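You operate a simulated robot arm through the tools that you are given. There is no shell and no other tool. Be economical: measure what you need, move in short steps, check, and stop when the job is done.

Carry out the task below with a simulated robot arm. There is one attempt and no reset: what you move stays moved.

JOB
Sand the grey film off cedar block 3.
Fine: lay it in the caddy's clamp bed, close the blue clamp first, open it after the sanding and leave the block there; put the sanding block back. Where these are worked on the way, their far stop is far enough and under half their travel is too little: blue clamp. What is to be rubbed or washed off counts as gone when no trace of it is left.
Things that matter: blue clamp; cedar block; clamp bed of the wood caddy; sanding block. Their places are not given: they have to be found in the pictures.

It is judged by the outcome, as a careful person would: the job done as asked, and still so three seconds after it is handed in. It fails if anything else is knocked over, pushed out of place, dropped, spilled or broken.

ROBOT AND FRAMES
A 7-joint arm with a two-finger parallel gripper, fixed in place. Base frame: the origin is at the foot of the arm, x ahead of it, y to its left, z up; the work surface is at about z = 0. Readings come in m, degrees, newtons and seconds.
With the tool pointing down near the work surface it reaches from about 0.22 to 0.58 m from the base axis. Its first joint turns from -66.0 to 66.0 degrees. Payload 2.5 kg.
The tool frame sits at the grasp point between the pads (the TCP): z along the fingers, y along the line on which they close. The tips reach 0.023 m beyond it. Largest opening 0.094 m; finger width 0.038, thickness 0.01; the body of the gripper, 0.054 by 0.096 m, starts 0.039 m behind the TCP.
Orientation is told as [roll, pitch, yaw] about the base's x, y, z axes, in that order, counted from this pose: with the fingers straight down and closing along the base's y, the tool's x points along the base's -x, its y along +y and its z along -z.

CONTROLS
- The arm moves only by the tool drive_tool. Its argument "deltas" is a list of rows, each a list of 3 entries, a list of its own where there are three numbers: the shift along the tool's x, y, z in m, then the turn, a rotation vector about the tool's x, y, z in degrees, then the gripper command, from -1 (fully open) to 1 (shut), values between in proportion. In form: [[[x, y, z], [ax, ay, az], hand], ...]. A call has 1 to 8 rows; each row shifts and turns the commanded pose from where the row before left it, along the tool's axes as they then stand. A row lasts 0.2 s, in which the tool goes at most 0.05 m and 8.6 degrees; a call with a longer step from one row to the next is refused whole, and so is a gripper value outside its range. A pose out of reach is approached as far as the arm can. The call stops where the force on the tool passes 90 N (or 10 N more than at its start, if that is more) or the arm is blocked; 0.2 s more then pass. Each finger travels about 0.108 m/s and halts on what it meets, pressing with about 22 N; the grip force reading is that of the motor and also rises with nothing between the fingers. The clock runs only during rows and for 0.2 s after the last one: add rows that do not move to give the fingers time. It gives the time, the measured TCP pose, the force on the tool (base axes), the opening and the grip force at its end, in the units of the frame above (readings bear some noise), with the torque about the TCP (base axes, N m) and any sound that the robot's microphone picked up.
- Cameras (640 x 400 px; columns grow to the right, rows downward): "scene" is fixed at [0.1024, -0.4011, 0.5415]; the picture's right is [0.92, -0.39, 0.00], its down [-0.23, -0.56, -0.80] and it looks along [0.31, 0.74, -0.60] (base axes); focal length 315 px, centre (320, 200). "wrist" rides on the gripper at [0.086, 0.016, -0.074] in the tool frame; the picture's right is [-0.18, 0.98, 0.00], its down [-0.58, -0.11, -0.81] and it looks along [-0.79, -0.15, 0.59] (tool axes); focal length 243 px, centre (320, 200).
- grab_frame(camera): a new picture of that camera. It takes no simulated time.
- point_at(camera, pixels): for up to 12 pixels [column, row] of the newest picture of that camera ("zoom" is the newest enlarged one), the place [x, y, z] in the base frame of the surface seen there, good to about 0.002 m. It takes no simulated time.
- enlarge(camera, box): a new picture of the part [left, top, right, bottom] of that camera's present view, enlarged. It takes no simulated time.
- hand_in(): hands the job in; it is judged then, once.

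Go step by step. Measure first, check grasps and placings, and put right what went wrong. The budget is 80 turns and 54 pictures, counting those below and the enlarged ones. Unless the task says otherwise, let go and move clear before handing in, and close with one line.

The tools are called as name(argument=value, ...) on one line, values as JSON. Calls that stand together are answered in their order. drive_tool: Moves the arm, as the interface text tells. Its arguments: {"type":"object","properties":{"deltas":{"type":"array","items":{"type":"array"}}},"required":["deltas"]} The other tools are called the same way: grab_frame (camera) takes a picture; point_at (camera, pixels) gives the place of the surface under pixels of a picture; enlarge (camera, box) takes an enlarged picture of a part of a camera's view; hand_in () hands the job in.

At the start:

```text
clock: 0.0
tcp_pos: [0.3582, 0.0443, 0.2707]
orientation: [0.0, -0.1, -0.1]
contact_force: [0.1, 0.3, 0.4]
moment: [-0.02, 0.0, -0.01]
gripper_width: 0.094
gripper_force: 0.0
```

scene: 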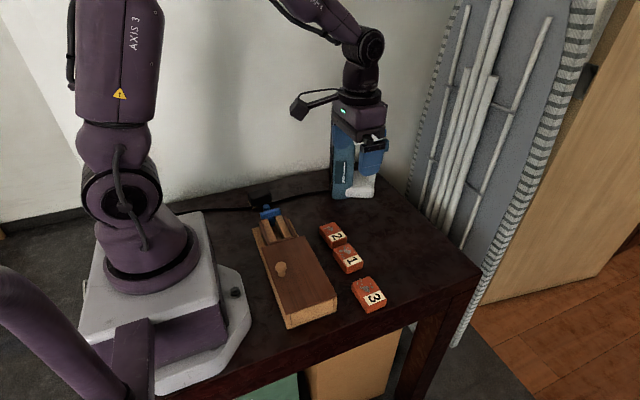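
wrist: 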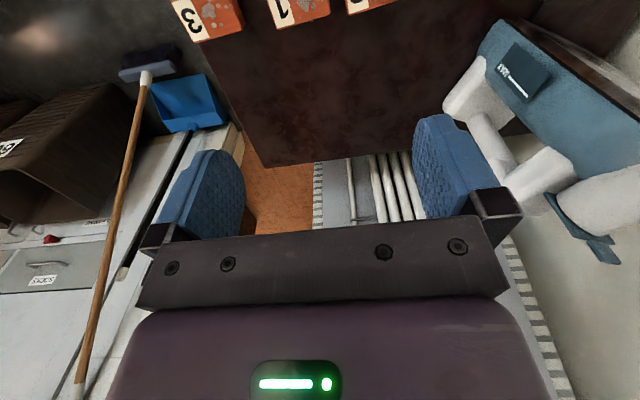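

The scene shows a wooden caddy with a lid and knob around (290,270), a blue thing near (270,212), and three cedar blocks at (332,234), (348,258), (370,293). I'll enlarge to see the details.

enlarge(camera="scene", box=[230, 180, 350, 255])

enlarge(camera="scene", box=[240, 185, 420, 335])

```text
5.33 times, centred on (290, 218) of scene
```

zoom: 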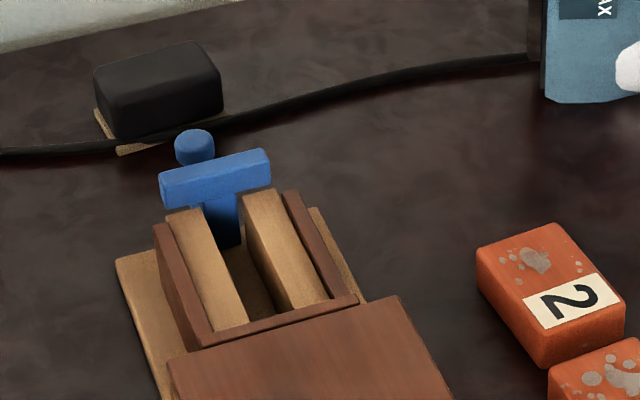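

```text
2.67 times, centred on (330, 260) of scene
```

zoom: 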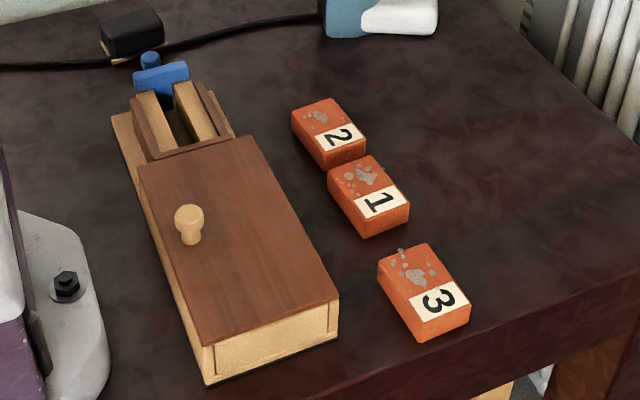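

The dark object at zoom (132,32) with a tan underside looks like the sanding block; the blue clamp stands at the rear end of the caddy, with a bed between two rails. I'll measure these.

point_at(camera="zoom", pixels=[[378, 262], [428, 243], [469, 296], [416, 318], [418, 341], [470, 317], [187, 212], [140, 172], [258, 137], [338, 296], [204, 343], [207, 381]])

enlarge(camera="scene", box=[240, 185, 320, 250])

```text
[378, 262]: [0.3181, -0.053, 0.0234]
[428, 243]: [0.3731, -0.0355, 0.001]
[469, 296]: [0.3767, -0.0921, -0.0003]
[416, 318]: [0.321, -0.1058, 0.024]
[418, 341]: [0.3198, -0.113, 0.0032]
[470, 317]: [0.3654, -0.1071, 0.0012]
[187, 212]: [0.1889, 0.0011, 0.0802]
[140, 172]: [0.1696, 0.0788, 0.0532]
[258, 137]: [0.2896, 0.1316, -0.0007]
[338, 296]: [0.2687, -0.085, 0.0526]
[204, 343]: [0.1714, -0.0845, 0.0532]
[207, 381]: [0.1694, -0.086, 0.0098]
```

```text
6.15 times, centred on (280, 218) of scene
```

zoom: 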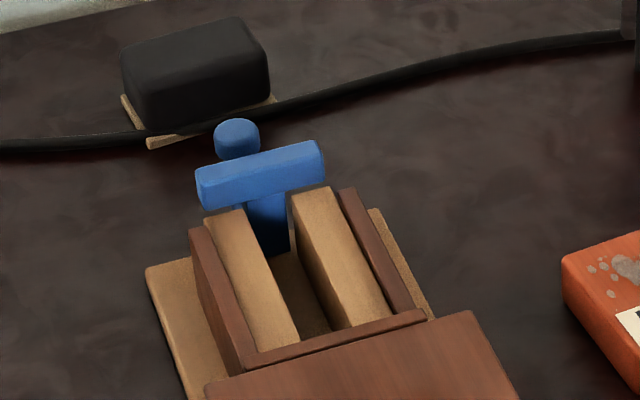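

Now measuring the bed and clamp, and sanding block.

point_at(camera="zoom", pixels=[[210, 222], [240, 215], [296, 335], [262, 350], [293, 195], [330, 190], [388, 310], [335, 326], [300, 310], [270, 225], [250, 185], [200, 185]])

point_at(camera="zoom", pixels=[[320, 155], [237, 140], [237, 125], [195, 232], [345, 190], [425, 312], [248, 368], [140, 75], [190, 40], [262, 45], [145, 115], [150, 143]])

```text
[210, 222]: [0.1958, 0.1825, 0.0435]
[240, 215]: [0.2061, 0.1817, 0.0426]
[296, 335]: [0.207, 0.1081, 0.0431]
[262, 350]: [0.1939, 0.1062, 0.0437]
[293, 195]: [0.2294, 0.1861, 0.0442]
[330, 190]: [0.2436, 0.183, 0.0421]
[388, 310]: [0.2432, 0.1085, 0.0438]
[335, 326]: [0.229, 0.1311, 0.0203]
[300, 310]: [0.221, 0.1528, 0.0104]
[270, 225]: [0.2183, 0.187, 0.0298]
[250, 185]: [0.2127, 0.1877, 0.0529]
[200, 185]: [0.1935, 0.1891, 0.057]
```

```text
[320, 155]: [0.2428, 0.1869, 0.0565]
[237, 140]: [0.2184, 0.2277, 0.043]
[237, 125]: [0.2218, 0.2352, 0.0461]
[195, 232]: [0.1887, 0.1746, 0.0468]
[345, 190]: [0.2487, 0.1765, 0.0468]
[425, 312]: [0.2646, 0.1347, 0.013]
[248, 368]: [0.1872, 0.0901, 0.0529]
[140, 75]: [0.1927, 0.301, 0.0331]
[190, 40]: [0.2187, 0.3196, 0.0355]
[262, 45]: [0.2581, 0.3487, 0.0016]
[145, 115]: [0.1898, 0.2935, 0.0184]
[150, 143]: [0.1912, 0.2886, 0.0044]
```

The bed has two rails (x 0.194–0.207 and 0.230–0.243, y 0.107–0.183, z 0.0435) with the clamp bar behind at y≈0.187 and its knob at y≈0.23. Now a closer look at block 3 for its exact pose.

enlarge(camera="scene", box=[335, 265, 399, 320])

```text
7.27 times, centred on (367, 292) of scene
```

zoom: 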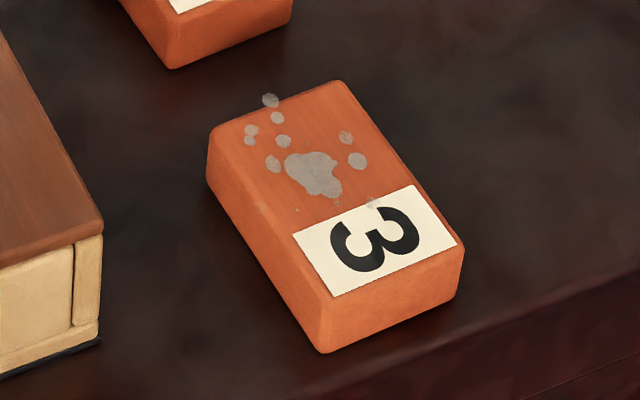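

point_at(camera="zoom", pixels=[[218, 132], [338, 86], [458, 242], [330, 292], [270, 102], [250, 138], [345, 137], [335, 203], [320, 175], [322, 345], [460, 290], [212, 175]])

enlarge(camera="scene", box=[250, 185, 290, 215])

```text
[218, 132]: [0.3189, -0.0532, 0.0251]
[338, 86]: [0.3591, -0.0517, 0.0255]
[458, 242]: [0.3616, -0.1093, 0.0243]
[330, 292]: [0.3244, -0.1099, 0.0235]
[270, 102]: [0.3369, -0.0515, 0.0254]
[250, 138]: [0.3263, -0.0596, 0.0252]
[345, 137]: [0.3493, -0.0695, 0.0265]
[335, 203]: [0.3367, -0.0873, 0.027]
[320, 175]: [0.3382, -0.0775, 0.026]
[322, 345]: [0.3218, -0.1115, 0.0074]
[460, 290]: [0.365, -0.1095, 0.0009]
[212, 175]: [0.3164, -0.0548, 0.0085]
```

```text
13.33 times, centred on (270, 200) of scene
```

zoom: 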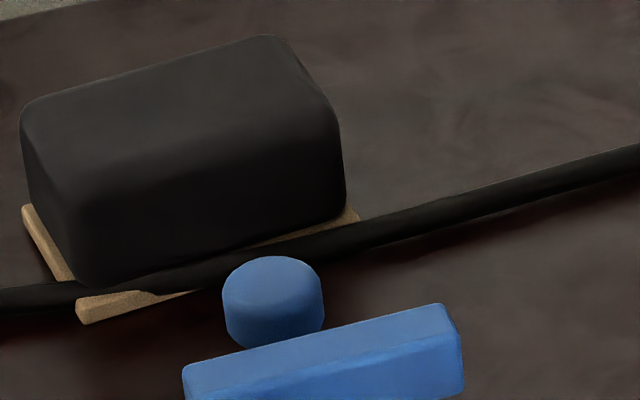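

Block 3 is centred near (0.3405, -0.0815), about 0.042 × 0.059 × 0.025 m, turned about +4°. I'll turn the hand to yaw 94° to close along x across its width.

drive_tool(deltas=[[[0, 0, 0], [0, 0, -8.545], -1], [[0, 0, 0], [0, 0, -8.545], -1], [[0, 0, 0], [0, 0, -8.545], -1], [[0, 0, 0], [0, 0, -8.545], -1], [[0, 0, 0], [0, 0, -8.545], -1], [[0, 0, 0], [0, 0, -8.545], -1], [[0, 0, 0], [0, 0, -8.545], -1], [[0, 0, 0], [0, 0, -8.545], -1]])

drive_tool(deltas=[[[0, 0, 0], [0, 0, -8.545], -1], [[0, 0, 0], [0, 0, -8.545], -1], [[0, 0, 0], [0, 0, -8.545], -1], [[0.04, 0, 0], [0, 0, 0], -1], [[0.04, 0, 0], [0, 0, 0], -1], [[0.04, 0, 0], [0, 0, 0], -1], [[0, 0, 0.04], [0, 0, 0], -1], [[0, 0, 0.04], [0, 0, 0], -1]])

grab_frame(camera="wrist")

```text
clock: 1.8
tcp_pos: [0.3568, 0.0429, 0.27]
orientation: [0.0, 0.0, 68.6]
contact_force: [-0.7, -0.2, 1.1]
moment: [-0.04, -0.01, -0.04]
gripper_width: 0.0937
gripper_force: 0.1
```

```text
clock: 3.6
tcp_pos: [0.364, -0.0757, 0.1896]
orientation: [0.0, -0.1, 93.8]
contact_force: [-0.2, -0.2, 0.3]
moment: [0.02, -0.02, 0.0]
gripper_width: 0.0939
gripper_force: 0.0
```

```text
46 pictures are left
```

wrist: 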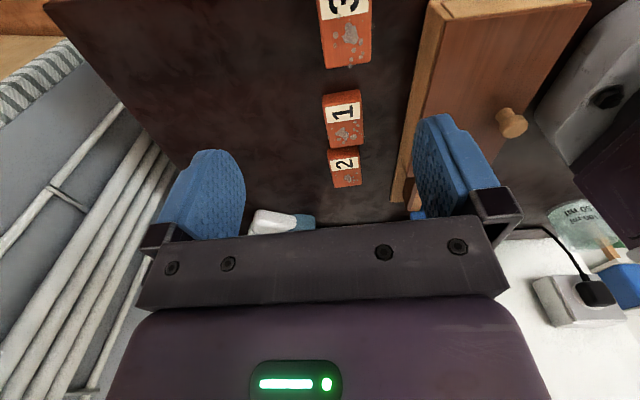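

The hand is level at yaw 93.8° and block 3 is under and between the fingers (wrist (345,35)). I'll centre over it and go down.

drive_tool(deltas=[[[0.0042, 0.0235, 0], [0, 0, 0], -1], [[0, 0, 0.04], [0, 0, 0], -1], [[0, 0, 0.04], [0, 0, 0], -1], [[0, 0, 0.03], [0, 0, 0], -1], [[0, 0, 0], [0, 0, 0], -1]])

grab_frame(camera="scene")

```text
clock: 4.8
tcp_pos: [0.3431, -0.0827, 0.0784]
orientation: [-0.1, 0.0, 93.8]
contact_force: [1.0, 0.9, -0.2]
moment: [0.01, -0.01, -0.03]
gripper_width: 0.094
gripper_force: 0.1
```

```text
45 pictures are left
```

scene: 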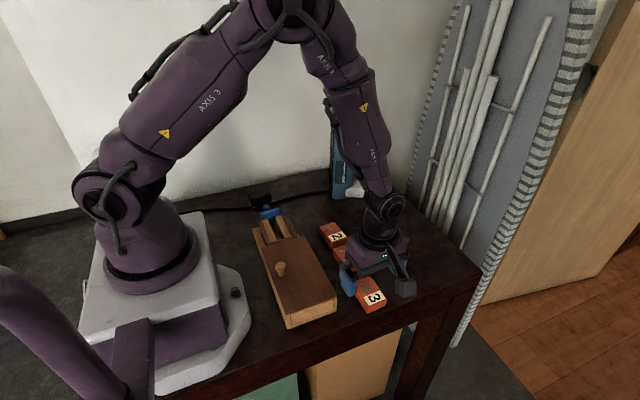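

The fingers straddle block 3, with room beside the caddy. I'll go down to z≈0.033 and close.

drive_tool(deltas=[[[0, 0.0022, 0.025], [0, 0, 0], -0.7], [[0, 0, 0.0205], [0, 0, 0], -0.5], [[0, 0, 0], [0, 0, 0], -0.2], [[0, 0, 0], [0, 0, 0], 0.2], [[0, 0, 0], [0, 0, 0], 1], [[0, 0, 0], [0, 0, 0], 1], [[0, 0, 0], [0, 0, 0], 1]])

```text
clock: 6.4
tcp_pos: [0.3399, -0.0839, 0.0349]
orientation: [0.0, 0.0, 93.8]
contact_force: [0.1, 0.2, 1.0]
moment: [-0.03, 0.02, 0.03]
gripper_width: 0.0431
gripper_force: 21.8
```

The block is gripped (width 0.043, 21.8 N). I'll lift it, square to yaw 90°, and carry it above the bed.

drive_tool(deltas=[[[0, 0, -0.04], [0, 0, 0], 1], [[0, 0, -0.045], [0, 0, 0], 1], [[0, 0, -0.045], [0, 0, 3.8], 1], [[0, 0, 0], [0, 0, 0], 1]])

drive_tool(deltas=[[[-0.0367, 0.0202, 0], [0, 0, 0], 1], [[-0.0367, 0.0202, 0], [0, 0, 0], 1], [[-0.0367, 0.0202, 0], [0, 0, 0], 1], [[-0.0367, 0.0202, 0], [0, 0, 0], 1], [[-0.0367, 0.0202, 0], [0, 0, 0], 1], [[-0.0367, 0.0202, 0], [0, 0, 0], 1], [[0, 0, 0], [0, 0, 0], 1]])

grab_frame(camera="wrist")

enlarge(camera="scene", box=[220, 150, 380, 250])

```text
clock: 7.4
tcp_pos: [0.3407, -0.0815, 0.1675]
orientation: [0.0, 0.1, 90.1]
contact_force: [-0.2, 0.5, -0.7]
moment: [0.0, -0.02, 0.01]
gripper_width: 0.0
gripper_force: 21.9
```

```text
clock: 9.0
tcp_pos: [0.2184, 0.1402, 0.1659]
orientation: [0.1, 0.0, 90.1]
contact_force: [0.0, -0.3, -1.7]
moment: [-0.02, -0.04, -0.02]
gripper_width: 0.0
gripper_force: 22.4
```

```text
44 pictures are left
```

wrist: 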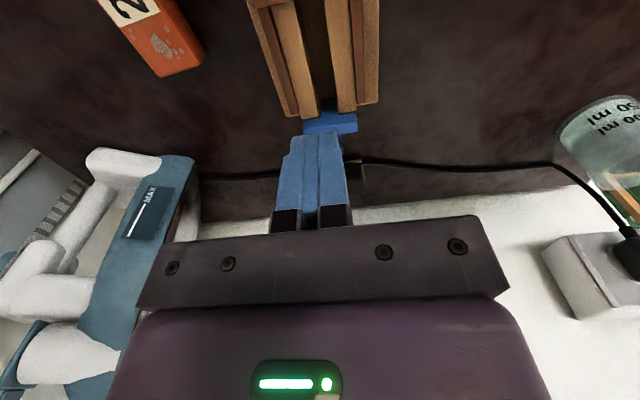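

```text
4.00 times, centred on (300, 200) of scene
```

zoom: 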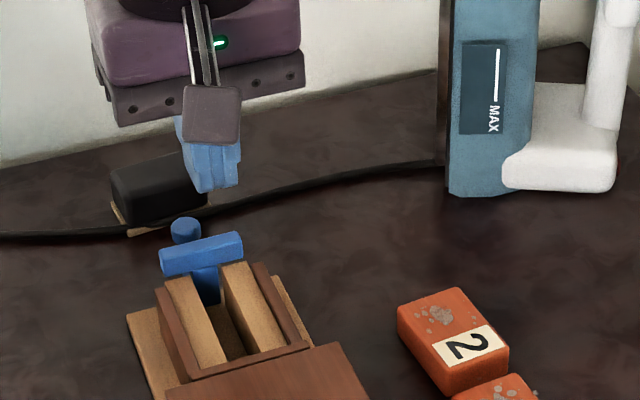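

The block slipped out: opening reads 0.0 after the lift. I need to find block 3.

enlarge(camera="scene", box=[300, 210, 420, 330])

```text
3.33 times, centred on (360, 270) of scene
```

zoom: 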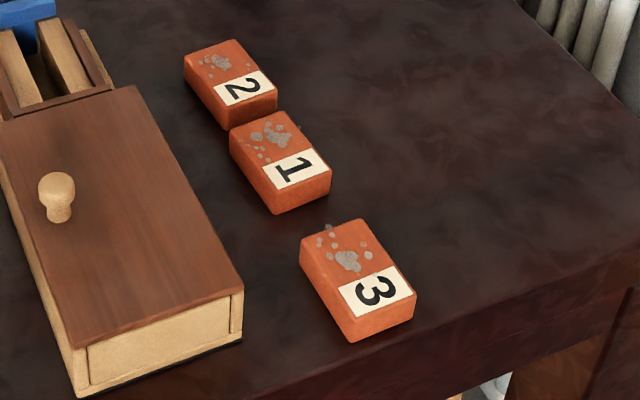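

Block 3 is still upright near its old place. I'll remeasure it and take a deeper grip with a slower lift.

enlarge(camera="scene", box=[335, 265, 399, 320])

```text
7.27 times, centred on (367, 292) of scene
```

zoom: 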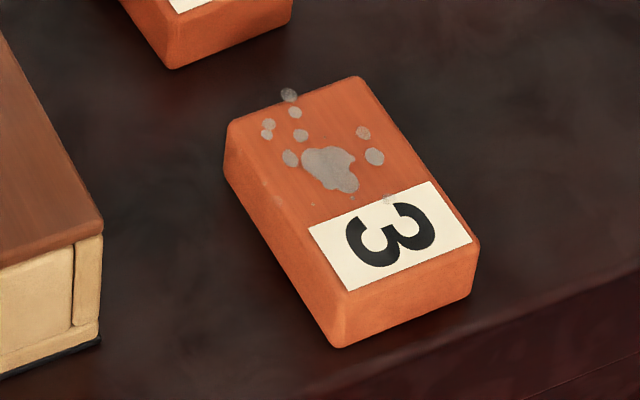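

point_at(camera="zoom", pixels=[[236, 127], [354, 82], [472, 240], [348, 286], [234, 170], [336, 340], [290, 300], [470, 290], [248, 205], [416, 150], [290, 102], [400, 315]])

drive_tool(deltas=[[[0.0367, -0.0205, 0], [0, 0, 0], -1], [[0.0367, -0.0205, 0], [0, 0, 0], -1], [[0.0367, -0.0205, 0], [0, 0, 0], -1], [[0.0367, -0.0205, 0], [0, 0, 0], -1], [[0.0367, -0.0205, 0], [0, 0, 0], -1], [[0.0367, -0.0205, 0], [0, 0, 0], -1], [[0, 0, 0.04], [0, 0, -3], -1], [[0, 0, 0.04], [0, 0, 0], -1]])

```text
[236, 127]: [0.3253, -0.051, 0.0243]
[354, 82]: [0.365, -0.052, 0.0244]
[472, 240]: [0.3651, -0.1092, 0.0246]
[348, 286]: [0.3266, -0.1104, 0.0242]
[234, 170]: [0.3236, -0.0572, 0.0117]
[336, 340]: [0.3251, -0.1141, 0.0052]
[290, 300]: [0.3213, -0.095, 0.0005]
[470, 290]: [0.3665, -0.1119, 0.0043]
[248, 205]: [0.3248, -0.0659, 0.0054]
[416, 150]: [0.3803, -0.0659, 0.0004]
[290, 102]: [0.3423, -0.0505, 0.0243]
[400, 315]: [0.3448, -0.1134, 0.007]
```

```text
clock: 10.8
tcp_pos: [0.3446, -0.0826, 0.0855]
orientation: [0.0, 0.0, 93.1]
contact_force: [-0.2, 0.4, 0.4]
moment: [-0.03, 0.02, 0.0]
gripper_width: 0.094
gripper_force: 0.1
```

The block is now about yaw 1°, centred near (0.345, -0.082). I'll go deeper to z≈0.029, close, and test with a slow lift.

drive_tool(deltas=[[[0, -0.0007, 0.03], [0, 0, 2.0], -1], [[0, 0, 0.0255], [0, 0, 0], -0.7], [[0, 0, 0.001], [0, 0, 0], -0.5], [[0, 0, 0], [0, 0, 0], -0.2], [[0, 0, 0], [0, 0, 0], 0.1], [[0, 0, 0], [0, 0, 0], 1], [[0, 0, 0], [0, 0, 0], 1], [[0, 0, 0], [0, 0, 0], 1]])

drive_tool(deltas=[[[0, 0, -0.003], [0, 0, 0], 1], [[0, 0, -0.005], [0, 0, 0], 1], [[0, 0, -0.008], [0, 0, 0], 1], [[0, 0, -0.01], [0, 0, 0], 1], [[0, 0, -0.01], [0, 0, 0], 1]])

```text
clock: 12.6
tcp_pos: [0.3433, -0.0826, 0.0303]
orientation: [0.0, 0.0, 91.0]
contact_force: [0.6, 0.6, -0.8]
moment: [0.03, -0.03, -0.01]
gripper_width: 0.0431
gripper_force: 22.6
```

```text
clock: 13.8
tcp_pos: [0.3423, -0.0818, 0.0639]
orientation: [0.0, 0.0, 91.1]
contact_force: [0.7, -0.1, -0.7]
moment: [0.01, 0.0, 0.02]
gripper_width: 0.043
gripper_force: 21.8
```

It holds (width 0.043 at z 0.064). I'll continue lifting gently.

drive_tool(deltas=[[[0, 0, -0.01], [0, 0, 0], 1], [[0, 0, -0.015], [0, 0, 0], 1], [[0, 0, -0.02], [0, 0, 0.5], 1], [[0, 0, -0.02], [0, 0, 0.5], 1], [[0, 0, -0.015], [0, 0, 0], 1], [[0, 0, -0.01], [0, 0, 0], 1], [[0, 0, 0], [0, 0, 0], 1]])

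enlarge(camera="scene", box=[300, 180, 440, 300])

```text
clock: 15.4
tcp_pos: [0.3418, -0.0824, 0.1551]
orientation: [-0.1, 0.0, 90.1]
contact_force: [-0.2, -0.5, -0.4]
moment: [0.01, -0.04, -0.02]
gripper_width: 0.0432
gripper_force: 21.8
```

```text
3.33 times, centred on (370, 240) of scene
```

zoom: 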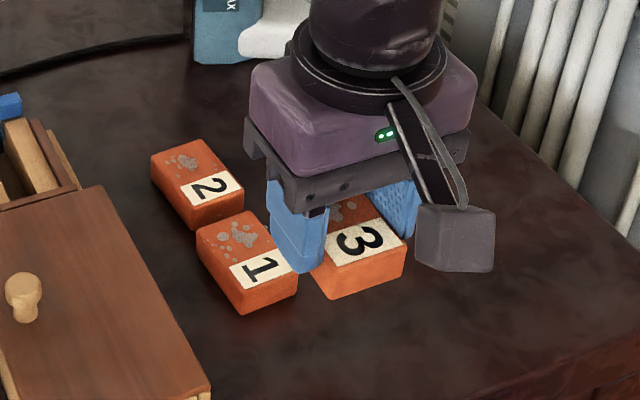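

The block is held level. I'll measure where it sits in the hand, then carry it.

point_at(camera="zoom", pixels=[[330, 270], [400, 252], [330, 292], [400, 277], [365, 285], [365, 268]])

drive_tool(deltas=[[[-0.015, 0.0083, 0], [0, 0, 0], 1], [[-0.03, 0.0167, 0], [0, 0, 0], 1], [[-0.03, 0.0167, 0], [0, 0, 0], 1], [[-0.03, 0.0167, 0], [0, 0, 0], 1], [[-0.03, 0.0167, 0], [0, 0, 0], 1], [[-0.03, 0.0167, 0], [0, 0, 0], 1], [[-0.03, 0.0167, 0], [0, 0, 0], 1], [[-0.025, 0.0144, 0], [0, 0, 0], 1]])

enlarge(camera="scene", box=[220, 150, 340, 250])

```text
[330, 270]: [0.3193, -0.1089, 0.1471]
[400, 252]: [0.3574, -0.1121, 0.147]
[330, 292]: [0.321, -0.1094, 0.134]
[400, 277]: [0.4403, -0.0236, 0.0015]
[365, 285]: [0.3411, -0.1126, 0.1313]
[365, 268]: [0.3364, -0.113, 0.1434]
```

```text
clock: 17.2
tcp_pos: [0.2194, 0.1396, 0.1534]
orientation: [0.0, 0.1, 90.1]
contact_force: [0.0, -0.8, -0.1]
moment: [0.03, 0.01, 0.0]
gripper_width: 0.0431
gripper_force: 21.9
```

```text
4.00 times, centred on (280, 200) of scene
```

zoom: 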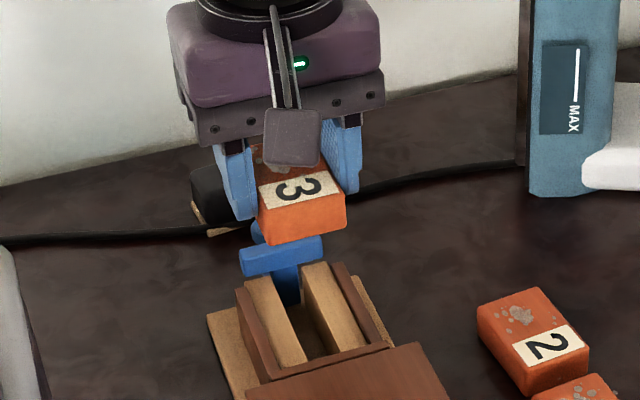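

The block is above the bed. I'll check the bed's inner limits before lowering.

point_at(camera="zoom", pixels=[[262, 378], [330, 360], [380, 345], [290, 365], [300, 362], [350, 345], [246, 300], [350, 290], [335, 266], [240, 290], [262, 368], [375, 338]])

point_at(camera="zoom", pixels=[[270, 238], [340, 222], [305, 230], [270, 215], [244, 258], [320, 250], [320, 240]])

```text
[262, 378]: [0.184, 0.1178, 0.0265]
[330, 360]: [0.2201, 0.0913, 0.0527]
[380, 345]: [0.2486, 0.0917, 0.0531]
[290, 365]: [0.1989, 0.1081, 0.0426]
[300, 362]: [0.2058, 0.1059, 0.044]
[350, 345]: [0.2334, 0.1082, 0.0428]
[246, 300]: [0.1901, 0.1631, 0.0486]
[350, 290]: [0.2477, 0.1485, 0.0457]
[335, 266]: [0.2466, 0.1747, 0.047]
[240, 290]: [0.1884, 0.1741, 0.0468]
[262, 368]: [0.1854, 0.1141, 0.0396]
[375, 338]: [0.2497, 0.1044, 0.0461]
```

```text
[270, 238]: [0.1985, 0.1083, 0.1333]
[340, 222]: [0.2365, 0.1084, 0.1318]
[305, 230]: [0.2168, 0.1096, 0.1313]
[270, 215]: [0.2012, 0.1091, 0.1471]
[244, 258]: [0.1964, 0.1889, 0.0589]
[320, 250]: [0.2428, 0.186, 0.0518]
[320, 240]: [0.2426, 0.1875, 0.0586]
```

Clearances look fine (front wall inside ≈0.097, block front at 0.109). I'll shift 6 mm forward and lower onto the rails.

drive_tool(deltas=[[[0.006, 0.0005, 0.015], [0, 0, 0], 1], [[0, 0, 0.025], [0, 0, 0], 1], [[0, 0, 0.02], [0, 0, 0], 1], [[0, 0, 0.01], [0, 0, 0], 1], [[0, 0, 0.005], [0, 0, 0], 1], [[0, 0, 0.002], [0, 0, 0], 1], [[0, 0, 0], [0, 0, 0], 1]])

enlarge(camera="scene", box=[220, 150, 340, 250])

```text
clock: 18.8
tcp_pos: [0.2181, 0.1317, 0.0778]
orientation: [-0.1, 0.0, 90.1]
contact_force: [-0.1, 0.1, -1.0]
moment: [0.03, -0.01, 0.02]
gripper_width: 0.0429
gripper_force: 22.0
```

```text
4.00 times, centred on (280, 200) of scene
```

zoom: 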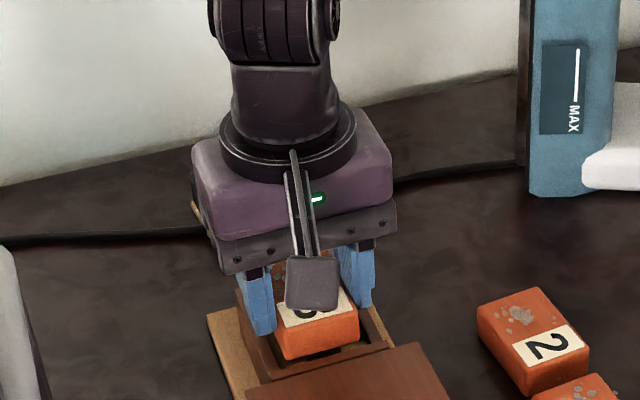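

The block hovers over the rails, aligned. I'll lower the last few millimetres and watch the force.

drive_tool(deltas=[[[-0.002, 0, 0.002], [0, 0, 0], 1], [[0, 0, 0.0015], [0, 0, 0], 1], [[0, 0, 0], [0, 0, 0], 1]])

```text
clock: 19.6
tcp_pos: [0.2182, 0.1328, 0.0753]
orientation: [0.0, 0.0, 90.2]
contact_force: [-0.7, 0.1, -0.4]
moment: [0.02, -0.02, 0.0]
gripper_width: 0.0432
gripper_force: 22.2
```

drive_tool(deltas=[[[0, 0, 0.0015], [0, 0, 0], 1], [[0, 0, 0.001], [0, 0, 0], 1], [[0, 0, 0], [0, 0, 0], 1]])

```text
clock: 20.4
tcp_pos: [0.2179, 0.1349, 0.0715]
orientation: [0.0, 0.0, 90.0]
contact_force: [0.4, -0.2, -1.6]
moment: [-0.03, 0.01, 0.01]
gripper_width: 0.0428
gripper_force: 22.1
```

No clear contact yet; I'll look again and read again.

drive_tool(deltas=[[[0, 0, 0.001], [0, 0, 0], 1], [[0, 0, 0], [0, 0, 0], 1]])

enlarge(camera="scene", box=[250, 190, 330, 250])

```text
clock: 21.0
tcp_pos: [0.2188, 0.1341, 0.0722]
orientation: [-0.1, 0.0, 90.1]
contact_force: [-3.7, -2.4, 20.3]
moment: [0.04, 0.14, 0.05]
gripper_width: 0.0432
gripper_force: 22.2
```

```text
6.67 times, centred on (290, 220) of scene
```

zoom: 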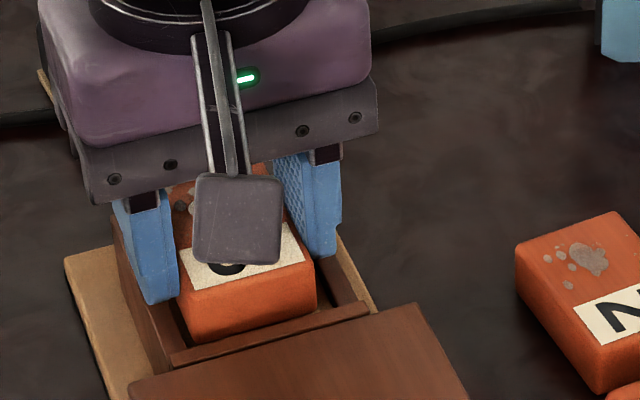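

Firm contact (20 N up): it is seated. I'll relax slightly, open partway and rise.

drive_tool(deltas=[[[0, 0, -0.001], [0, 0, 0], 1], [[0, 0, 0], [0, 0, 0], 0.0], [[0, 0, 0], [0, 0, 0], -0.3], [[0, 0, 0], [0, 0, 0], -0.3], [[0, 0, -0.01], [0, 0, 0], -0.4], [[0, 0, -0.03], [0, 0, 0], -0.4], [[0, 0, -0.04], [0, 0, 0], -0.4], [[0, 0, -0.04], [0, 0, 0], -0.4]])

enlarge(camera="scene", box=[240, 185, 320, 250])

```text
clock: 22.8
tcp_pos: [0.2178, 0.1346, 0.1929]
orientation: [0.0, 0.1, 90.2]
contact_force: [0.2, -0.1, -0.4]
moment: [-0.02, 0.03, -0.01]
gripper_width: 0.0655
gripper_force: 0.1
```

```text
6.15 times, centred on (280, 218) of scene
```

zoom: 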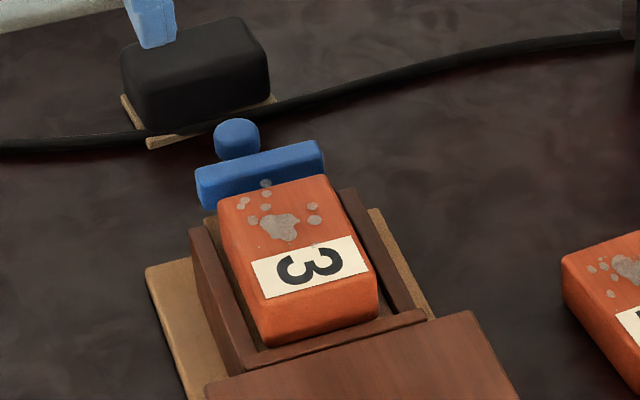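

Block 3 lies in the bed. I'll measure its pose, the knob, and the sanding block.

point_at(camera="zoom", pixels=[[222, 204], [322, 180], [375, 270], [270, 340], [266, 184], [283, 226], [236, 128], [218, 140], [256, 136], [236, 150], [236, 121]])

drive_tool(deltas=[[[0, 0, -0.02], [0, 0, 0], -1], [[0.03, 0, -0.02], [0, 0, 0], -1], [[0.03, 0, 0], [0, 0, 0], -1], [[0, 0, 0], [0, 0, 0], -1]])

grab_frame(camera="wrist")

```text
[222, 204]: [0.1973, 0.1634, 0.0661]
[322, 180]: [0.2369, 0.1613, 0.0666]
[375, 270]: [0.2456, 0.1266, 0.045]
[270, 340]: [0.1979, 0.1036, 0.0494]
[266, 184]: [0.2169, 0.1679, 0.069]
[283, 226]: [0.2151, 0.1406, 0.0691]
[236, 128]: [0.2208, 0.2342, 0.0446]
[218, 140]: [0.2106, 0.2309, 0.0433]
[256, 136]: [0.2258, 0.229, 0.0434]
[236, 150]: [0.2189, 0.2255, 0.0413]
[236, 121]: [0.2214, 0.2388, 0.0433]
```

```text
clock: 23.8
tcp_pos: [0.2183, 0.0746, 0.2339]
orientation: [0.0, 0.1, 90.1]
contact_force: [-0.3, -0.5, -0.1]
moment: [-0.01, -0.01, 0.04]
gripper_width: 0.094
gripper_force: 0.1
```

```text
35 pictures are left
```

wrist: 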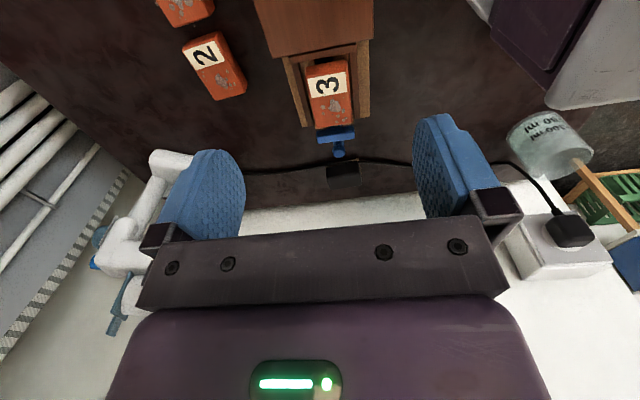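

The wrist view shows the clamp and sanding block at (340,145–180). Enlarging.

enlarge(camera="wrist", box=[280, 60, 400, 200])

```text
2.86 times, centred on (340, 130) of wrist
```

zoom: 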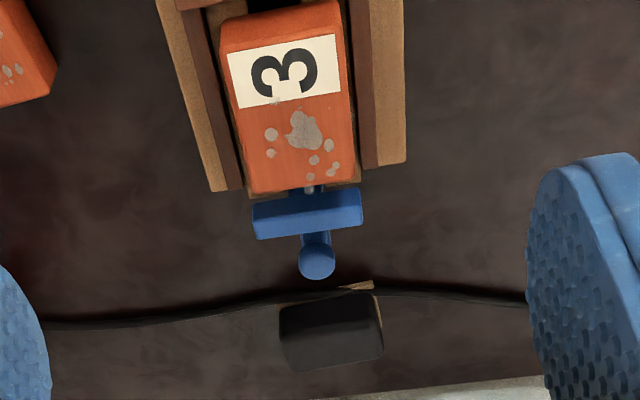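

point_at(camera="zoom", pixels=[[317, 262], [301, 258], [333, 258], [317, 245], [282, 308], [372, 293], [383, 352], [292, 370], [330, 335], [255, 230], [362, 218], [309, 188]])

```text
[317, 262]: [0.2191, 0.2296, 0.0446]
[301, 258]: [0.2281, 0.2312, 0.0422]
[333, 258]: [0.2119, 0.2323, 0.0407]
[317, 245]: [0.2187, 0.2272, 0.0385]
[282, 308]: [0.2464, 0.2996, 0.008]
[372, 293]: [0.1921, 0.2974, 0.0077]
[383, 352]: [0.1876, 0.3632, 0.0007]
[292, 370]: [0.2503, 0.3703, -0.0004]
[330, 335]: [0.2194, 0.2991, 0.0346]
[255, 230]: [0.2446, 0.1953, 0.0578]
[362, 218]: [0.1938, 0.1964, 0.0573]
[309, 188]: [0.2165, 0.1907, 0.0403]
```

Knob: centre (0.2195, 0.232), about 0.017 m across, top at z 0.0445. I'll go over it with fingers half open and come down around it.

drive_tool(deltas=[[[-0.04, -0.001, 0], [0, 0, 0], -0.3], [[-0.04, 0, 0], [0, 0, 0], -0.3], [[-0.04, 0, 0.02], [0, 0, 0], -0.3], [[-0.0374, 0, 0.03], [0, 0, 0], -0.3], [[0, 0, 0.04], [0, 0, 0], -0.3], [[0, 0, 0.03], [0, 0, 0], -0.3], [[0, 0, 0], [0, 0, 0], -0.3]])

enlarge(camera="scene", box=[220, 140, 340, 250])

```text
clock: 25.4
tcp_pos: [0.2203, 0.2301, 0.1109]
orientation: [-0.1, 0.0, 90.1]
contact_force: [-0.2, -0.3, 0.4]
moment: [-0.02, 0.01, -0.01]
gripper_width: 0.0611
gripper_force: 0.1
```

```text
3.64 times, centred on (280, 195) of scene
```

zoom: 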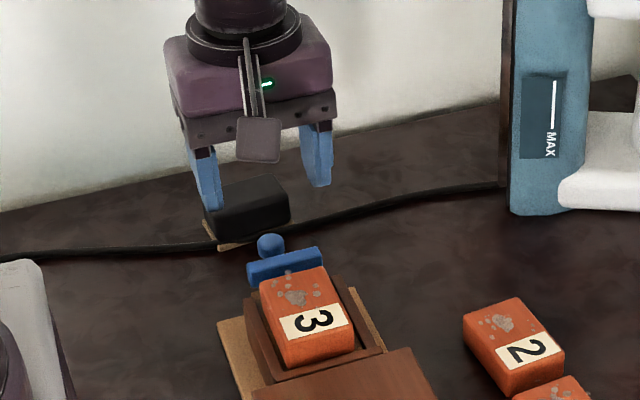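

Lined up over the knob. I'll descend to z≈0.047 and pinch.

drive_tool(deltas=[[[0, 0, 0.035], [0, 0, 0], -0.3], [[0, 0, 0.02], [0, 0, 0], -0.3], [[0, 0, 0.009], [0, 0, 0], -0.3], [[0, 0, 0], [0, 0, 0], 0.3], [[0, 0, 0], [0, 0, 0], 1], [[0, 0, 0], [0, 0, 0], 1], [[0, 0, 0], [0, 0, 0], 1]])

```text
clock: 27.0
tcp_pos: [0.2223, 0.2315, 0.0476]
orientation: [-0.1, 0.0, 90.1]
contact_force: [-0.1, 1.0, 0.0]
moment: [-0.05, 0.0, -0.1]
gripper_width: 0.0181
gripper_force: 21.6
```

The knob is pinched (0.018). I'll slide the clamp toward the block in small steps.

drive_tool(deltas=[[[0.005, 0, 0], [0, 0, 0], 1], [[0.005, 0, 0], [0, 0, 0], 1], [[0.005, 0, 0], [0, 0, 0], 1], [[0.003, 0, 0], [0, 0, 0], 1], [[0, 0, 0], [0, 0, 0], 1]])

enlarge(camera="scene", box=[220, 140, 340, 250])

```text
clock: 28.2
tcp_pos: [0.2211, 0.2136, 0.0481]
orientation: [0.0, 0.0, 90.0]
contact_force: [0.1, 1.1, -0.2]
moment: [0.56, 0.0, 0.04]
gripper_width: 0.0179
gripper_force: 22.3
```

```text
3.64 times, centred on (280, 195) of scene
```

zoom: 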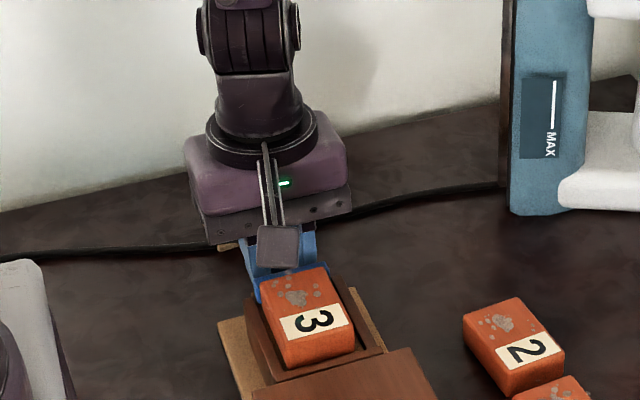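

It slid 18 mm with little force and is near the block. I'll keep going by 2 mm steps until it meets resistance.

drive_tool(deltas=[[[0.002, 0, 0], [0, 0, 0], 1], [[0.002, 0, 0], [0, 0, 0], 1], [[0, 0, 0], [0, 0, 0], 1]])

drive_tool(deltas=[[[0.002, 0, 0], [0, 0, 0], 1], [[0.001, 0, 0], [0, 0, 0], 1], [[0, 0, 0], [0, 0, 0], 1]])

```text
clock: 29.0
tcp_pos: [0.2196, 0.2095, 0.0489]
orientation: [-0.1, -0.1, 90.1]
contact_force: [3.7, 1.1, 0.3]
moment: [0.35, -0.03, 0.07]
gripper_width: 0.0181
gripper_force: 21.8
```

```text
clock: 29.8
tcp_pos: [0.2203, 0.2069, 0.0479]
orientation: [-0.1, 0.0, 90.1]
contact_force: [3.1, 3.5, 9.2]
moment: [-0.19, 0.0, -0.05]
gripper_width: 0.0179
gripper_force: 22.1
```

enlarge(camera="scene", box=[240, 180, 320, 250])

drive_tool(deltas=[[[0.001, 0, 0], [0, 0, 0], 1], [[0.001, 0, 0], [0, 0, 0], 1], [[0, 0, 0], [0, 0, 0], 1]])

```text
5.71 times, centred on (280, 215) of scene
```

zoom: 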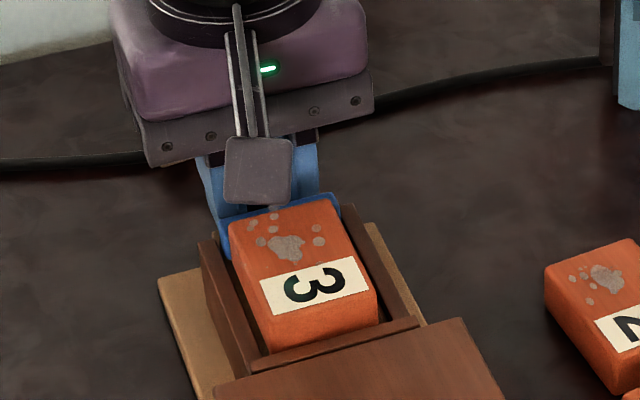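

```text
clock: 30.6
tcp_pos: [0.22, 0.2069, 0.0475]
orientation: [-0.1, -0.4, 90.2]
contact_force: [-0.2, 18.5, 18.4]
moment: [-0.11, 0.06, -0.29]
gripper_width: 0.018
gripper_force: 22.3
```

The clamp now presses (18 N, y held at 0.2069, about 25 mm travel), flush against the block. I'll release the knob and rise.

drive_tool(deltas=[[[0, 0, 0], [0, 0, 0], 0.3], [[0, 0, 0], [0, 0, 0], -0.3], [[0, 0, 0], [0, 0, 0], -0.3], [[0, 0, -0.02], [0, 0, 0], -0.3], [[0, 0, -0.03], [0, 0, 0], -0.3], [[0, 0, -0.04], [0, 0, 0], -0.3], [[0, 0, -0.04], [0, 0, 0], -0.3]])

enlarge(camera="scene", box=[240, 180, 320, 250])

```text
clock: 32.2
tcp_pos: [0.2197, 0.2055, 0.1775]
orientation: [0.0, -0.1, 90.1]
contact_force: [-0.3, -0.3, 0.3]
moment: [0.01, -0.01, -0.03]
gripper_width: 0.0608
gripper_force: 0.2
```

```text
5.71 times, centred on (280, 215) of scene
```

zoom: 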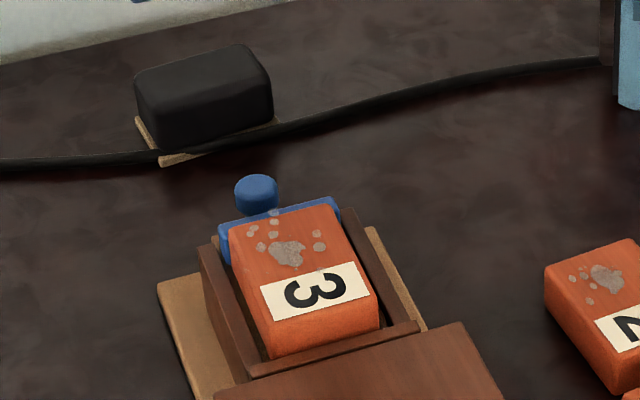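

The clamp stays closed against block 3. Now the sanding block's pose.

enlarge(camera="scene", box=[250, 180, 282, 204])

```text
16.00 times, centred on (266, 192) of scene
```

zoom: 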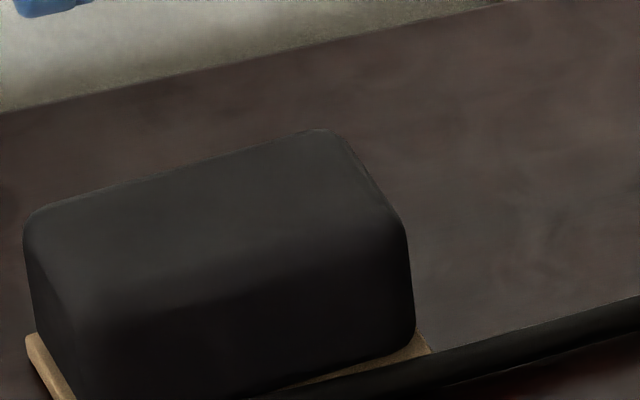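

point_at(camera="zoom", pixels=[[40, 225], [100, 290], [390, 222], [320, 140], [230, 220], [30, 350], [60, 390], [428, 350], [410, 300], [110, 350], [400, 260], [250, 340]])

drive_tool(deltas=[[[0, 0, -0.03], [0, 0, 0], -1], [[-0.03, 0, 0], [0, 0, 0], -1], [[0, 0, 0], [0, 0, 0], -1]])

grab_frame(camera="wrist")

```text
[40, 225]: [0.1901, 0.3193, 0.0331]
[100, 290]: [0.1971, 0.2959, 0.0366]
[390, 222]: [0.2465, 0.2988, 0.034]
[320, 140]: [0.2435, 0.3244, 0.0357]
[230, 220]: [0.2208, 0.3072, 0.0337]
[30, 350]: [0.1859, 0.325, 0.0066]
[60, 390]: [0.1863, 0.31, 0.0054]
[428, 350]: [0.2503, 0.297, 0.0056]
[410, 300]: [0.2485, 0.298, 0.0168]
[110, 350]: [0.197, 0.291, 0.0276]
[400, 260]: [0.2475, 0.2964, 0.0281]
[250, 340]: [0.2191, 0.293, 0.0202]
```

```text
clock: 33.0
tcp_pos: [0.219, 0.2345, 0.2078]
orientation: [0.0, 0.1, 90.1]
contact_force: [-0.7, 0.6, 0.5]
moment: [0.02, 0.02, 0.0]
gripper_width: 0.0941
gripper_force: 0.0
```

```text
28 pictures are left
```

wrist: 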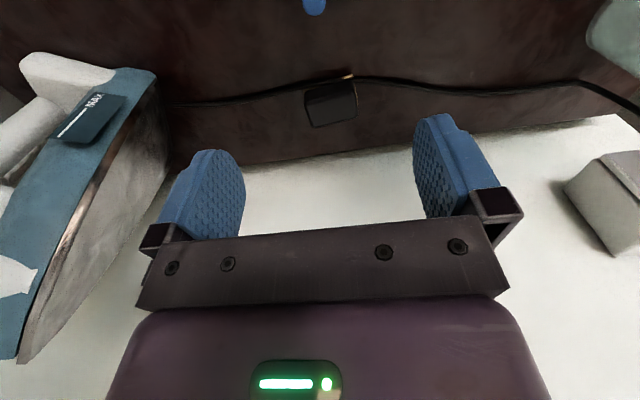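

enlarge(camera="wrist", box=[290, 60, 370, 135])

```text
5.33 times, centred on (330, 98) of wrist
```

zoom: 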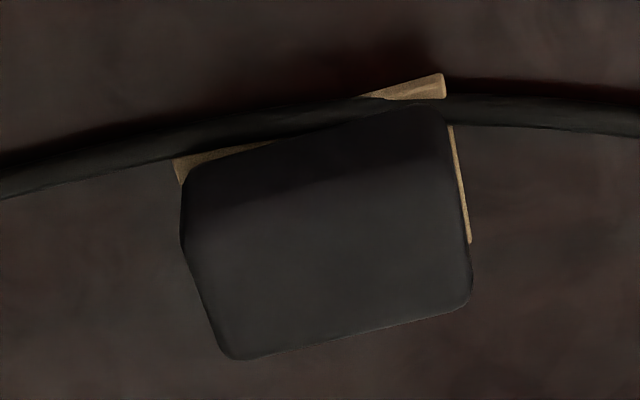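

point_at(camera="zoom", pixels=[[195, 210], [232, 350], [462, 300], [440, 160], [328, 250], [178, 168], [443, 80], [443, 96], [468, 240], [300, 130], [190, 180], [435, 112]])

```text
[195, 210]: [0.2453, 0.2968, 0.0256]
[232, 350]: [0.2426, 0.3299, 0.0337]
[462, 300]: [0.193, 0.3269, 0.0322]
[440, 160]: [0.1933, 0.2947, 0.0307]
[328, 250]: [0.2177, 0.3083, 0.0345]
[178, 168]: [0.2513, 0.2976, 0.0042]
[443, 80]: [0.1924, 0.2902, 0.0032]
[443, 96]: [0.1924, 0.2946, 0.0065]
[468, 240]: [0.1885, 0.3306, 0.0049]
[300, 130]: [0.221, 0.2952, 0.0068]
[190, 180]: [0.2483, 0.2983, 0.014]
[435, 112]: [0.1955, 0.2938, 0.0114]
```

Sanding block: base front edge (0.192,0.290)–(0.2515,0.2975), so yaw ≈6°, centre ≈(0.2185,0.313), top z 0.036. I'll grip it across x, a bit behind the cable.

drive_tool(deltas=[[[-0.027, 0, 0.01], [0, 0, 0], -1], [[-0.027, 0, 0.02], [0, 0, 0], -1], [[-0.0265, 0.0005, 0.03], [0, 0, -6], -1], [[0, 0, 0.03], [0, 0, 0], -1], [[0, 0, 0.015], [0, 0, 0], -1], [[0, 0, 0], [0, 0, 0], -1]])

enlarge(camera="scene", box=[220, 130, 320, 220])

```text
clock: 34.4
tcp_pos: [0.2203, 0.315, 0.1025]
orientation: [-0.1, 0.0, 96.1]
contact_force: [0.7, -0.2, 0.8]
moment: [-0.02, 0.01, -0.02]
gripper_width: 0.094
gripper_force: 0.0
```

```text
4.44 times, centred on (270, 175) of scene
```

zoom: 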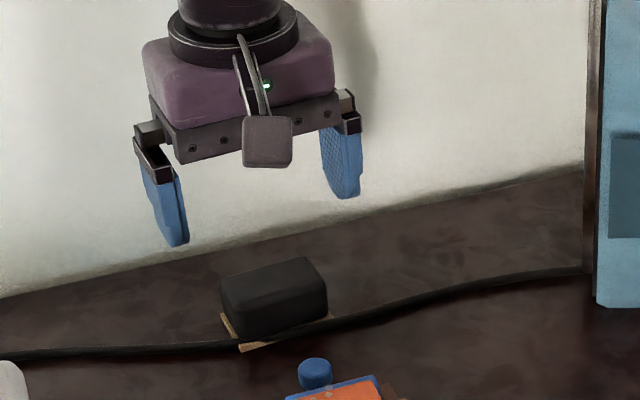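

Positioned above it, clear of the wall. Going down and closing.

drive_tool(deltas=[[[0, 0.0015, 0.03], [0, 0, 0], -1], [[0, 0, 0.025], [0, 0, 0], -0.9], [[0, 0, 0.0115], [0, 0, 0], -0.7], [[0, 0, 0], [0, 0, 0], -0.5], [[0, 0, 0], [0, 0, 0], -0.2], [[0, 0, 0], [0, 0, 0], 1], [[0, 0, 0], [0, 0, 0], 1], [[0, 0, 0], [0, 0, 0], 1]])

```text
clock: 36.2
tcp_pos: [0.2158, 0.3132, 0.0363]
orientation: [0.1, 0.1, 96.1]
contact_force: [0.5, 0.4, 0.4]
moment: [0.03, 0.02, -0.01]
gripper_width: 0.0599
gripper_force: 22.1
```

Gripped at 0.060. Slow lift.

drive_tool(deltas=[[[0, 0, -0.003], [0, 0, 0], 1], [[0, 0, -0.005], [0, 0, 0], 1], [[0, 0, -0.01], [0, 0, 0], 1], [[0, 0, -0.015], [0, 0, 0], 1], [[0, 0, -0.02], [0, 0, 0], 1], [[0, 0, -0.02], [0, 0, 0], 1], [[0, 0, -0.015], [0, 0, 0], 1], [[0, 0, 0], [0, 0, 0], 1]])

enlarge(camera="scene", box=[210, 130, 330, 240])

```text
clock: 38.0
tcp_pos: [0.2173, 0.3163, 0.1237]
orientation: [0.0, 0.0, 96.1]
contact_force: [-0.8, 0.2, -1.3]
moment: [0.02, -0.03, -0.05]
gripper_width: 0.0597
gripper_force: 22.6
```

```text
3.64 times, centred on (270, 185) of scene
```

zoom: 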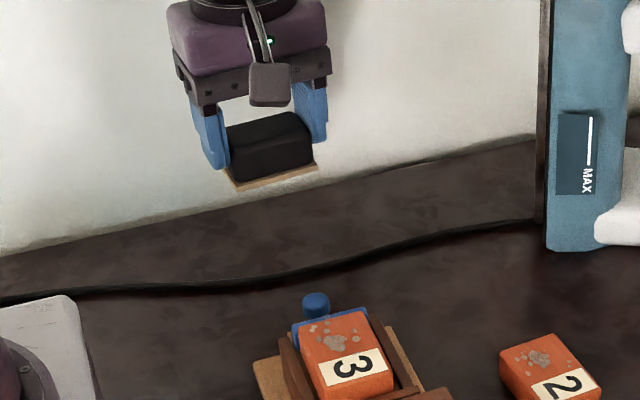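

Sanding block held level. I'll square it to yaw 90° and bring it above the film.

drive_tool(deltas=[[[0, 0, -0.005], [0, 0, 3], 1], [[0, 0, 0], [0, 0, 3], 1], [[0.02, 0, 0], [0, 0, 0], 1], [[0.035, -0.001, 0], [0, 0, 0], 1], [[0.035, 0, 0], [0, 0, 0], 1], [[0.035, 0, 0], [0, 0, 0], 1], [[0.033, 0, 0], [0, 0, 0], 1], [[0, 0, 0], [0, 0, 0], 1]])

enlarge(camera="scene", box=[220, 150, 340, 250])

```text
clock: 39.8
tcp_pos: [0.2177, 0.1576, 0.1283]
orientation: [0.0, 0.1, 90.1]
contact_force: [-0.3, 0.3, -2.2]
moment: [-0.02, -0.01, 0.01]
gripper_width: 0.0599
gripper_force: 22.0
```

```text
4.00 times, centred on (280, 200) of scene
```

zoom: 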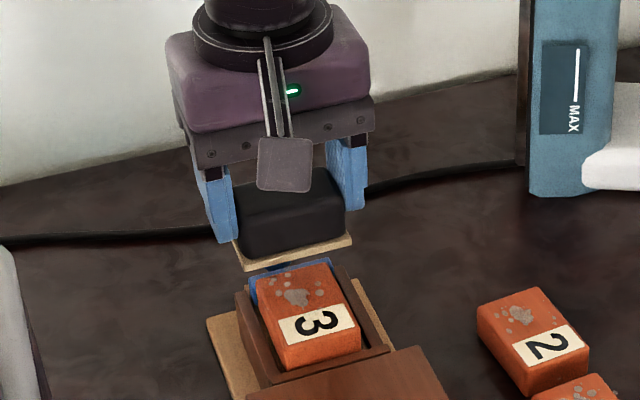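

Aligned over the film. I'll lower toward contact (expected TCP z≈0.1045).

drive_tool(deltas=[[[0.008, 0, 0.01], [0, 0, 0], 1], [[0, 0, 0.009], [0, 0, 0], 1], [[0, 0, 0.003], [0, 0, 0], 1], [[0, 0, 0], [0, 0, 0], 1]])

drive_tool(deltas=[[[0, 0, 0.001], [0, 0, 0], 1], [[0, 0, 0.001], [0, 0, 0], 1], [[0, 0, 0], [0, 0, 0], 1]])

```text
clock: 40.8
tcp_pos: [0.2189, 0.1493, 0.1079]
orientation: [0.0, 0.0, 90.1]
contact_force: [0.4, -0.4, -1.0]
moment: [0.04, 0.02, -0.04]
gripper_width: 0.0598
gripper_force: 22.3
```

```text
clock: 41.6
tcp_pos: [0.2201, 0.1484, 0.1048]
orientation: [0.1, 0.0, 90.1]
contact_force: [0.1, 0.9, -0.9]
moment: [-0.01, -0.04, -0.01]
gripper_width: 0.0597
gripper_force: 21.8
```

drive_tool(deltas=[[[0, 0, 0.001], [0, 0, 0], 1], [[0, 0, 0], [0, 0, 0], 1]])

drive_tool(deltas=[[[0, 0, 0.001], [0, 0, 0], 1], [[0, 0, 0], [0, 0, 0], 1]])

```text
clock: 42.2
tcp_pos: [0.2171, 0.1483, 0.103]
orientation: [0.0, 0.0, 90.1]
contact_force: [0.0, -0.3, -1.9]
moment: [-0.01, 0.0, 0.04]
gripper_width: 0.0597
gripper_force: 22.0
```

```text
clock: 42.8
tcp_pos: [0.2193, 0.1493, 0.102]
orientation: [-0.1, 0.1, 90.1]
contact_force: [-2.0, -0.9, 9.5]
moment: [-0.09, 0.09, 0.0]
gripper_width: 0.0595
gripper_force: 22.7
```

Contact at about 10 N. Now strokes along y across the film.

drive_tool(deltas=[[[-0.01, 0, 0], [0, 0, 0], 1], [[-0.01, 0, 0], [0, 0, 0], 1], [[0.012, 0, 0], [0, 0, 0], 1], [[0.013, 0, 0], [0, 0, 0], 1], [[0.013, 0, 0], [0, 0, 0], 1], [[0.01, 0, 0], [0, 0, 0], 1], [[-0.012, 0, 0], [0, 0, 0], 1], [[-0.016, 0, 0], [0, 0, 0], 1]])

drive_tool(deltas=[[[-0.01, 0, 0], [0, 0, 0], 1], [[-0.01, 0, 0], [0, 0, 0], 1], [[0.012, 0, 0], [0, 0, 0], 1], [[0.013, 0, 0], [0, 0, 0], 1], [[0.013, 0, 0], [0, 0, 0], 1], [[0.01, 0, 0], [0, 0, 0], 1], [[-0.012, 0, 0], [0, 0, 0], 1], [[-0.016, 0, 0], [0, 0, 0], 1]])

enlarge(camera="scene", box=[220, 150, 340, 250])

```text
clock: 44.6
tcp_pos: [0.2182, 0.1487, 0.1036]
orientation: [0.0, 0.1, 90.1]
contact_force: [-0.4, 0.1, -1.1]
moment: [0.03, 0.01, 0.0]
gripper_width: 0.0598
gripper_force: 21.4
```

```text
clock: 46.4
tcp_pos: [0.2184, 0.149, 0.103]
orientation: [0.0, 0.0, 90.2]
contact_force: [0.2, -0.5, 1.3]
moment: [-0.05, -0.02, -0.01]
gripper_width: 0.0597
gripper_force: 22.1
```

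```text
4.00 times, centred on (280, 200) of scene
```

zoom: 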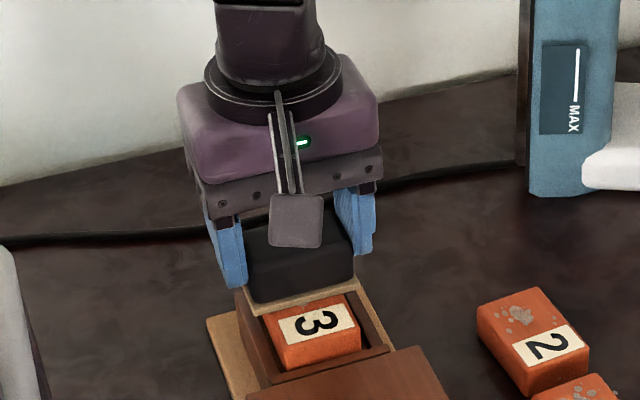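

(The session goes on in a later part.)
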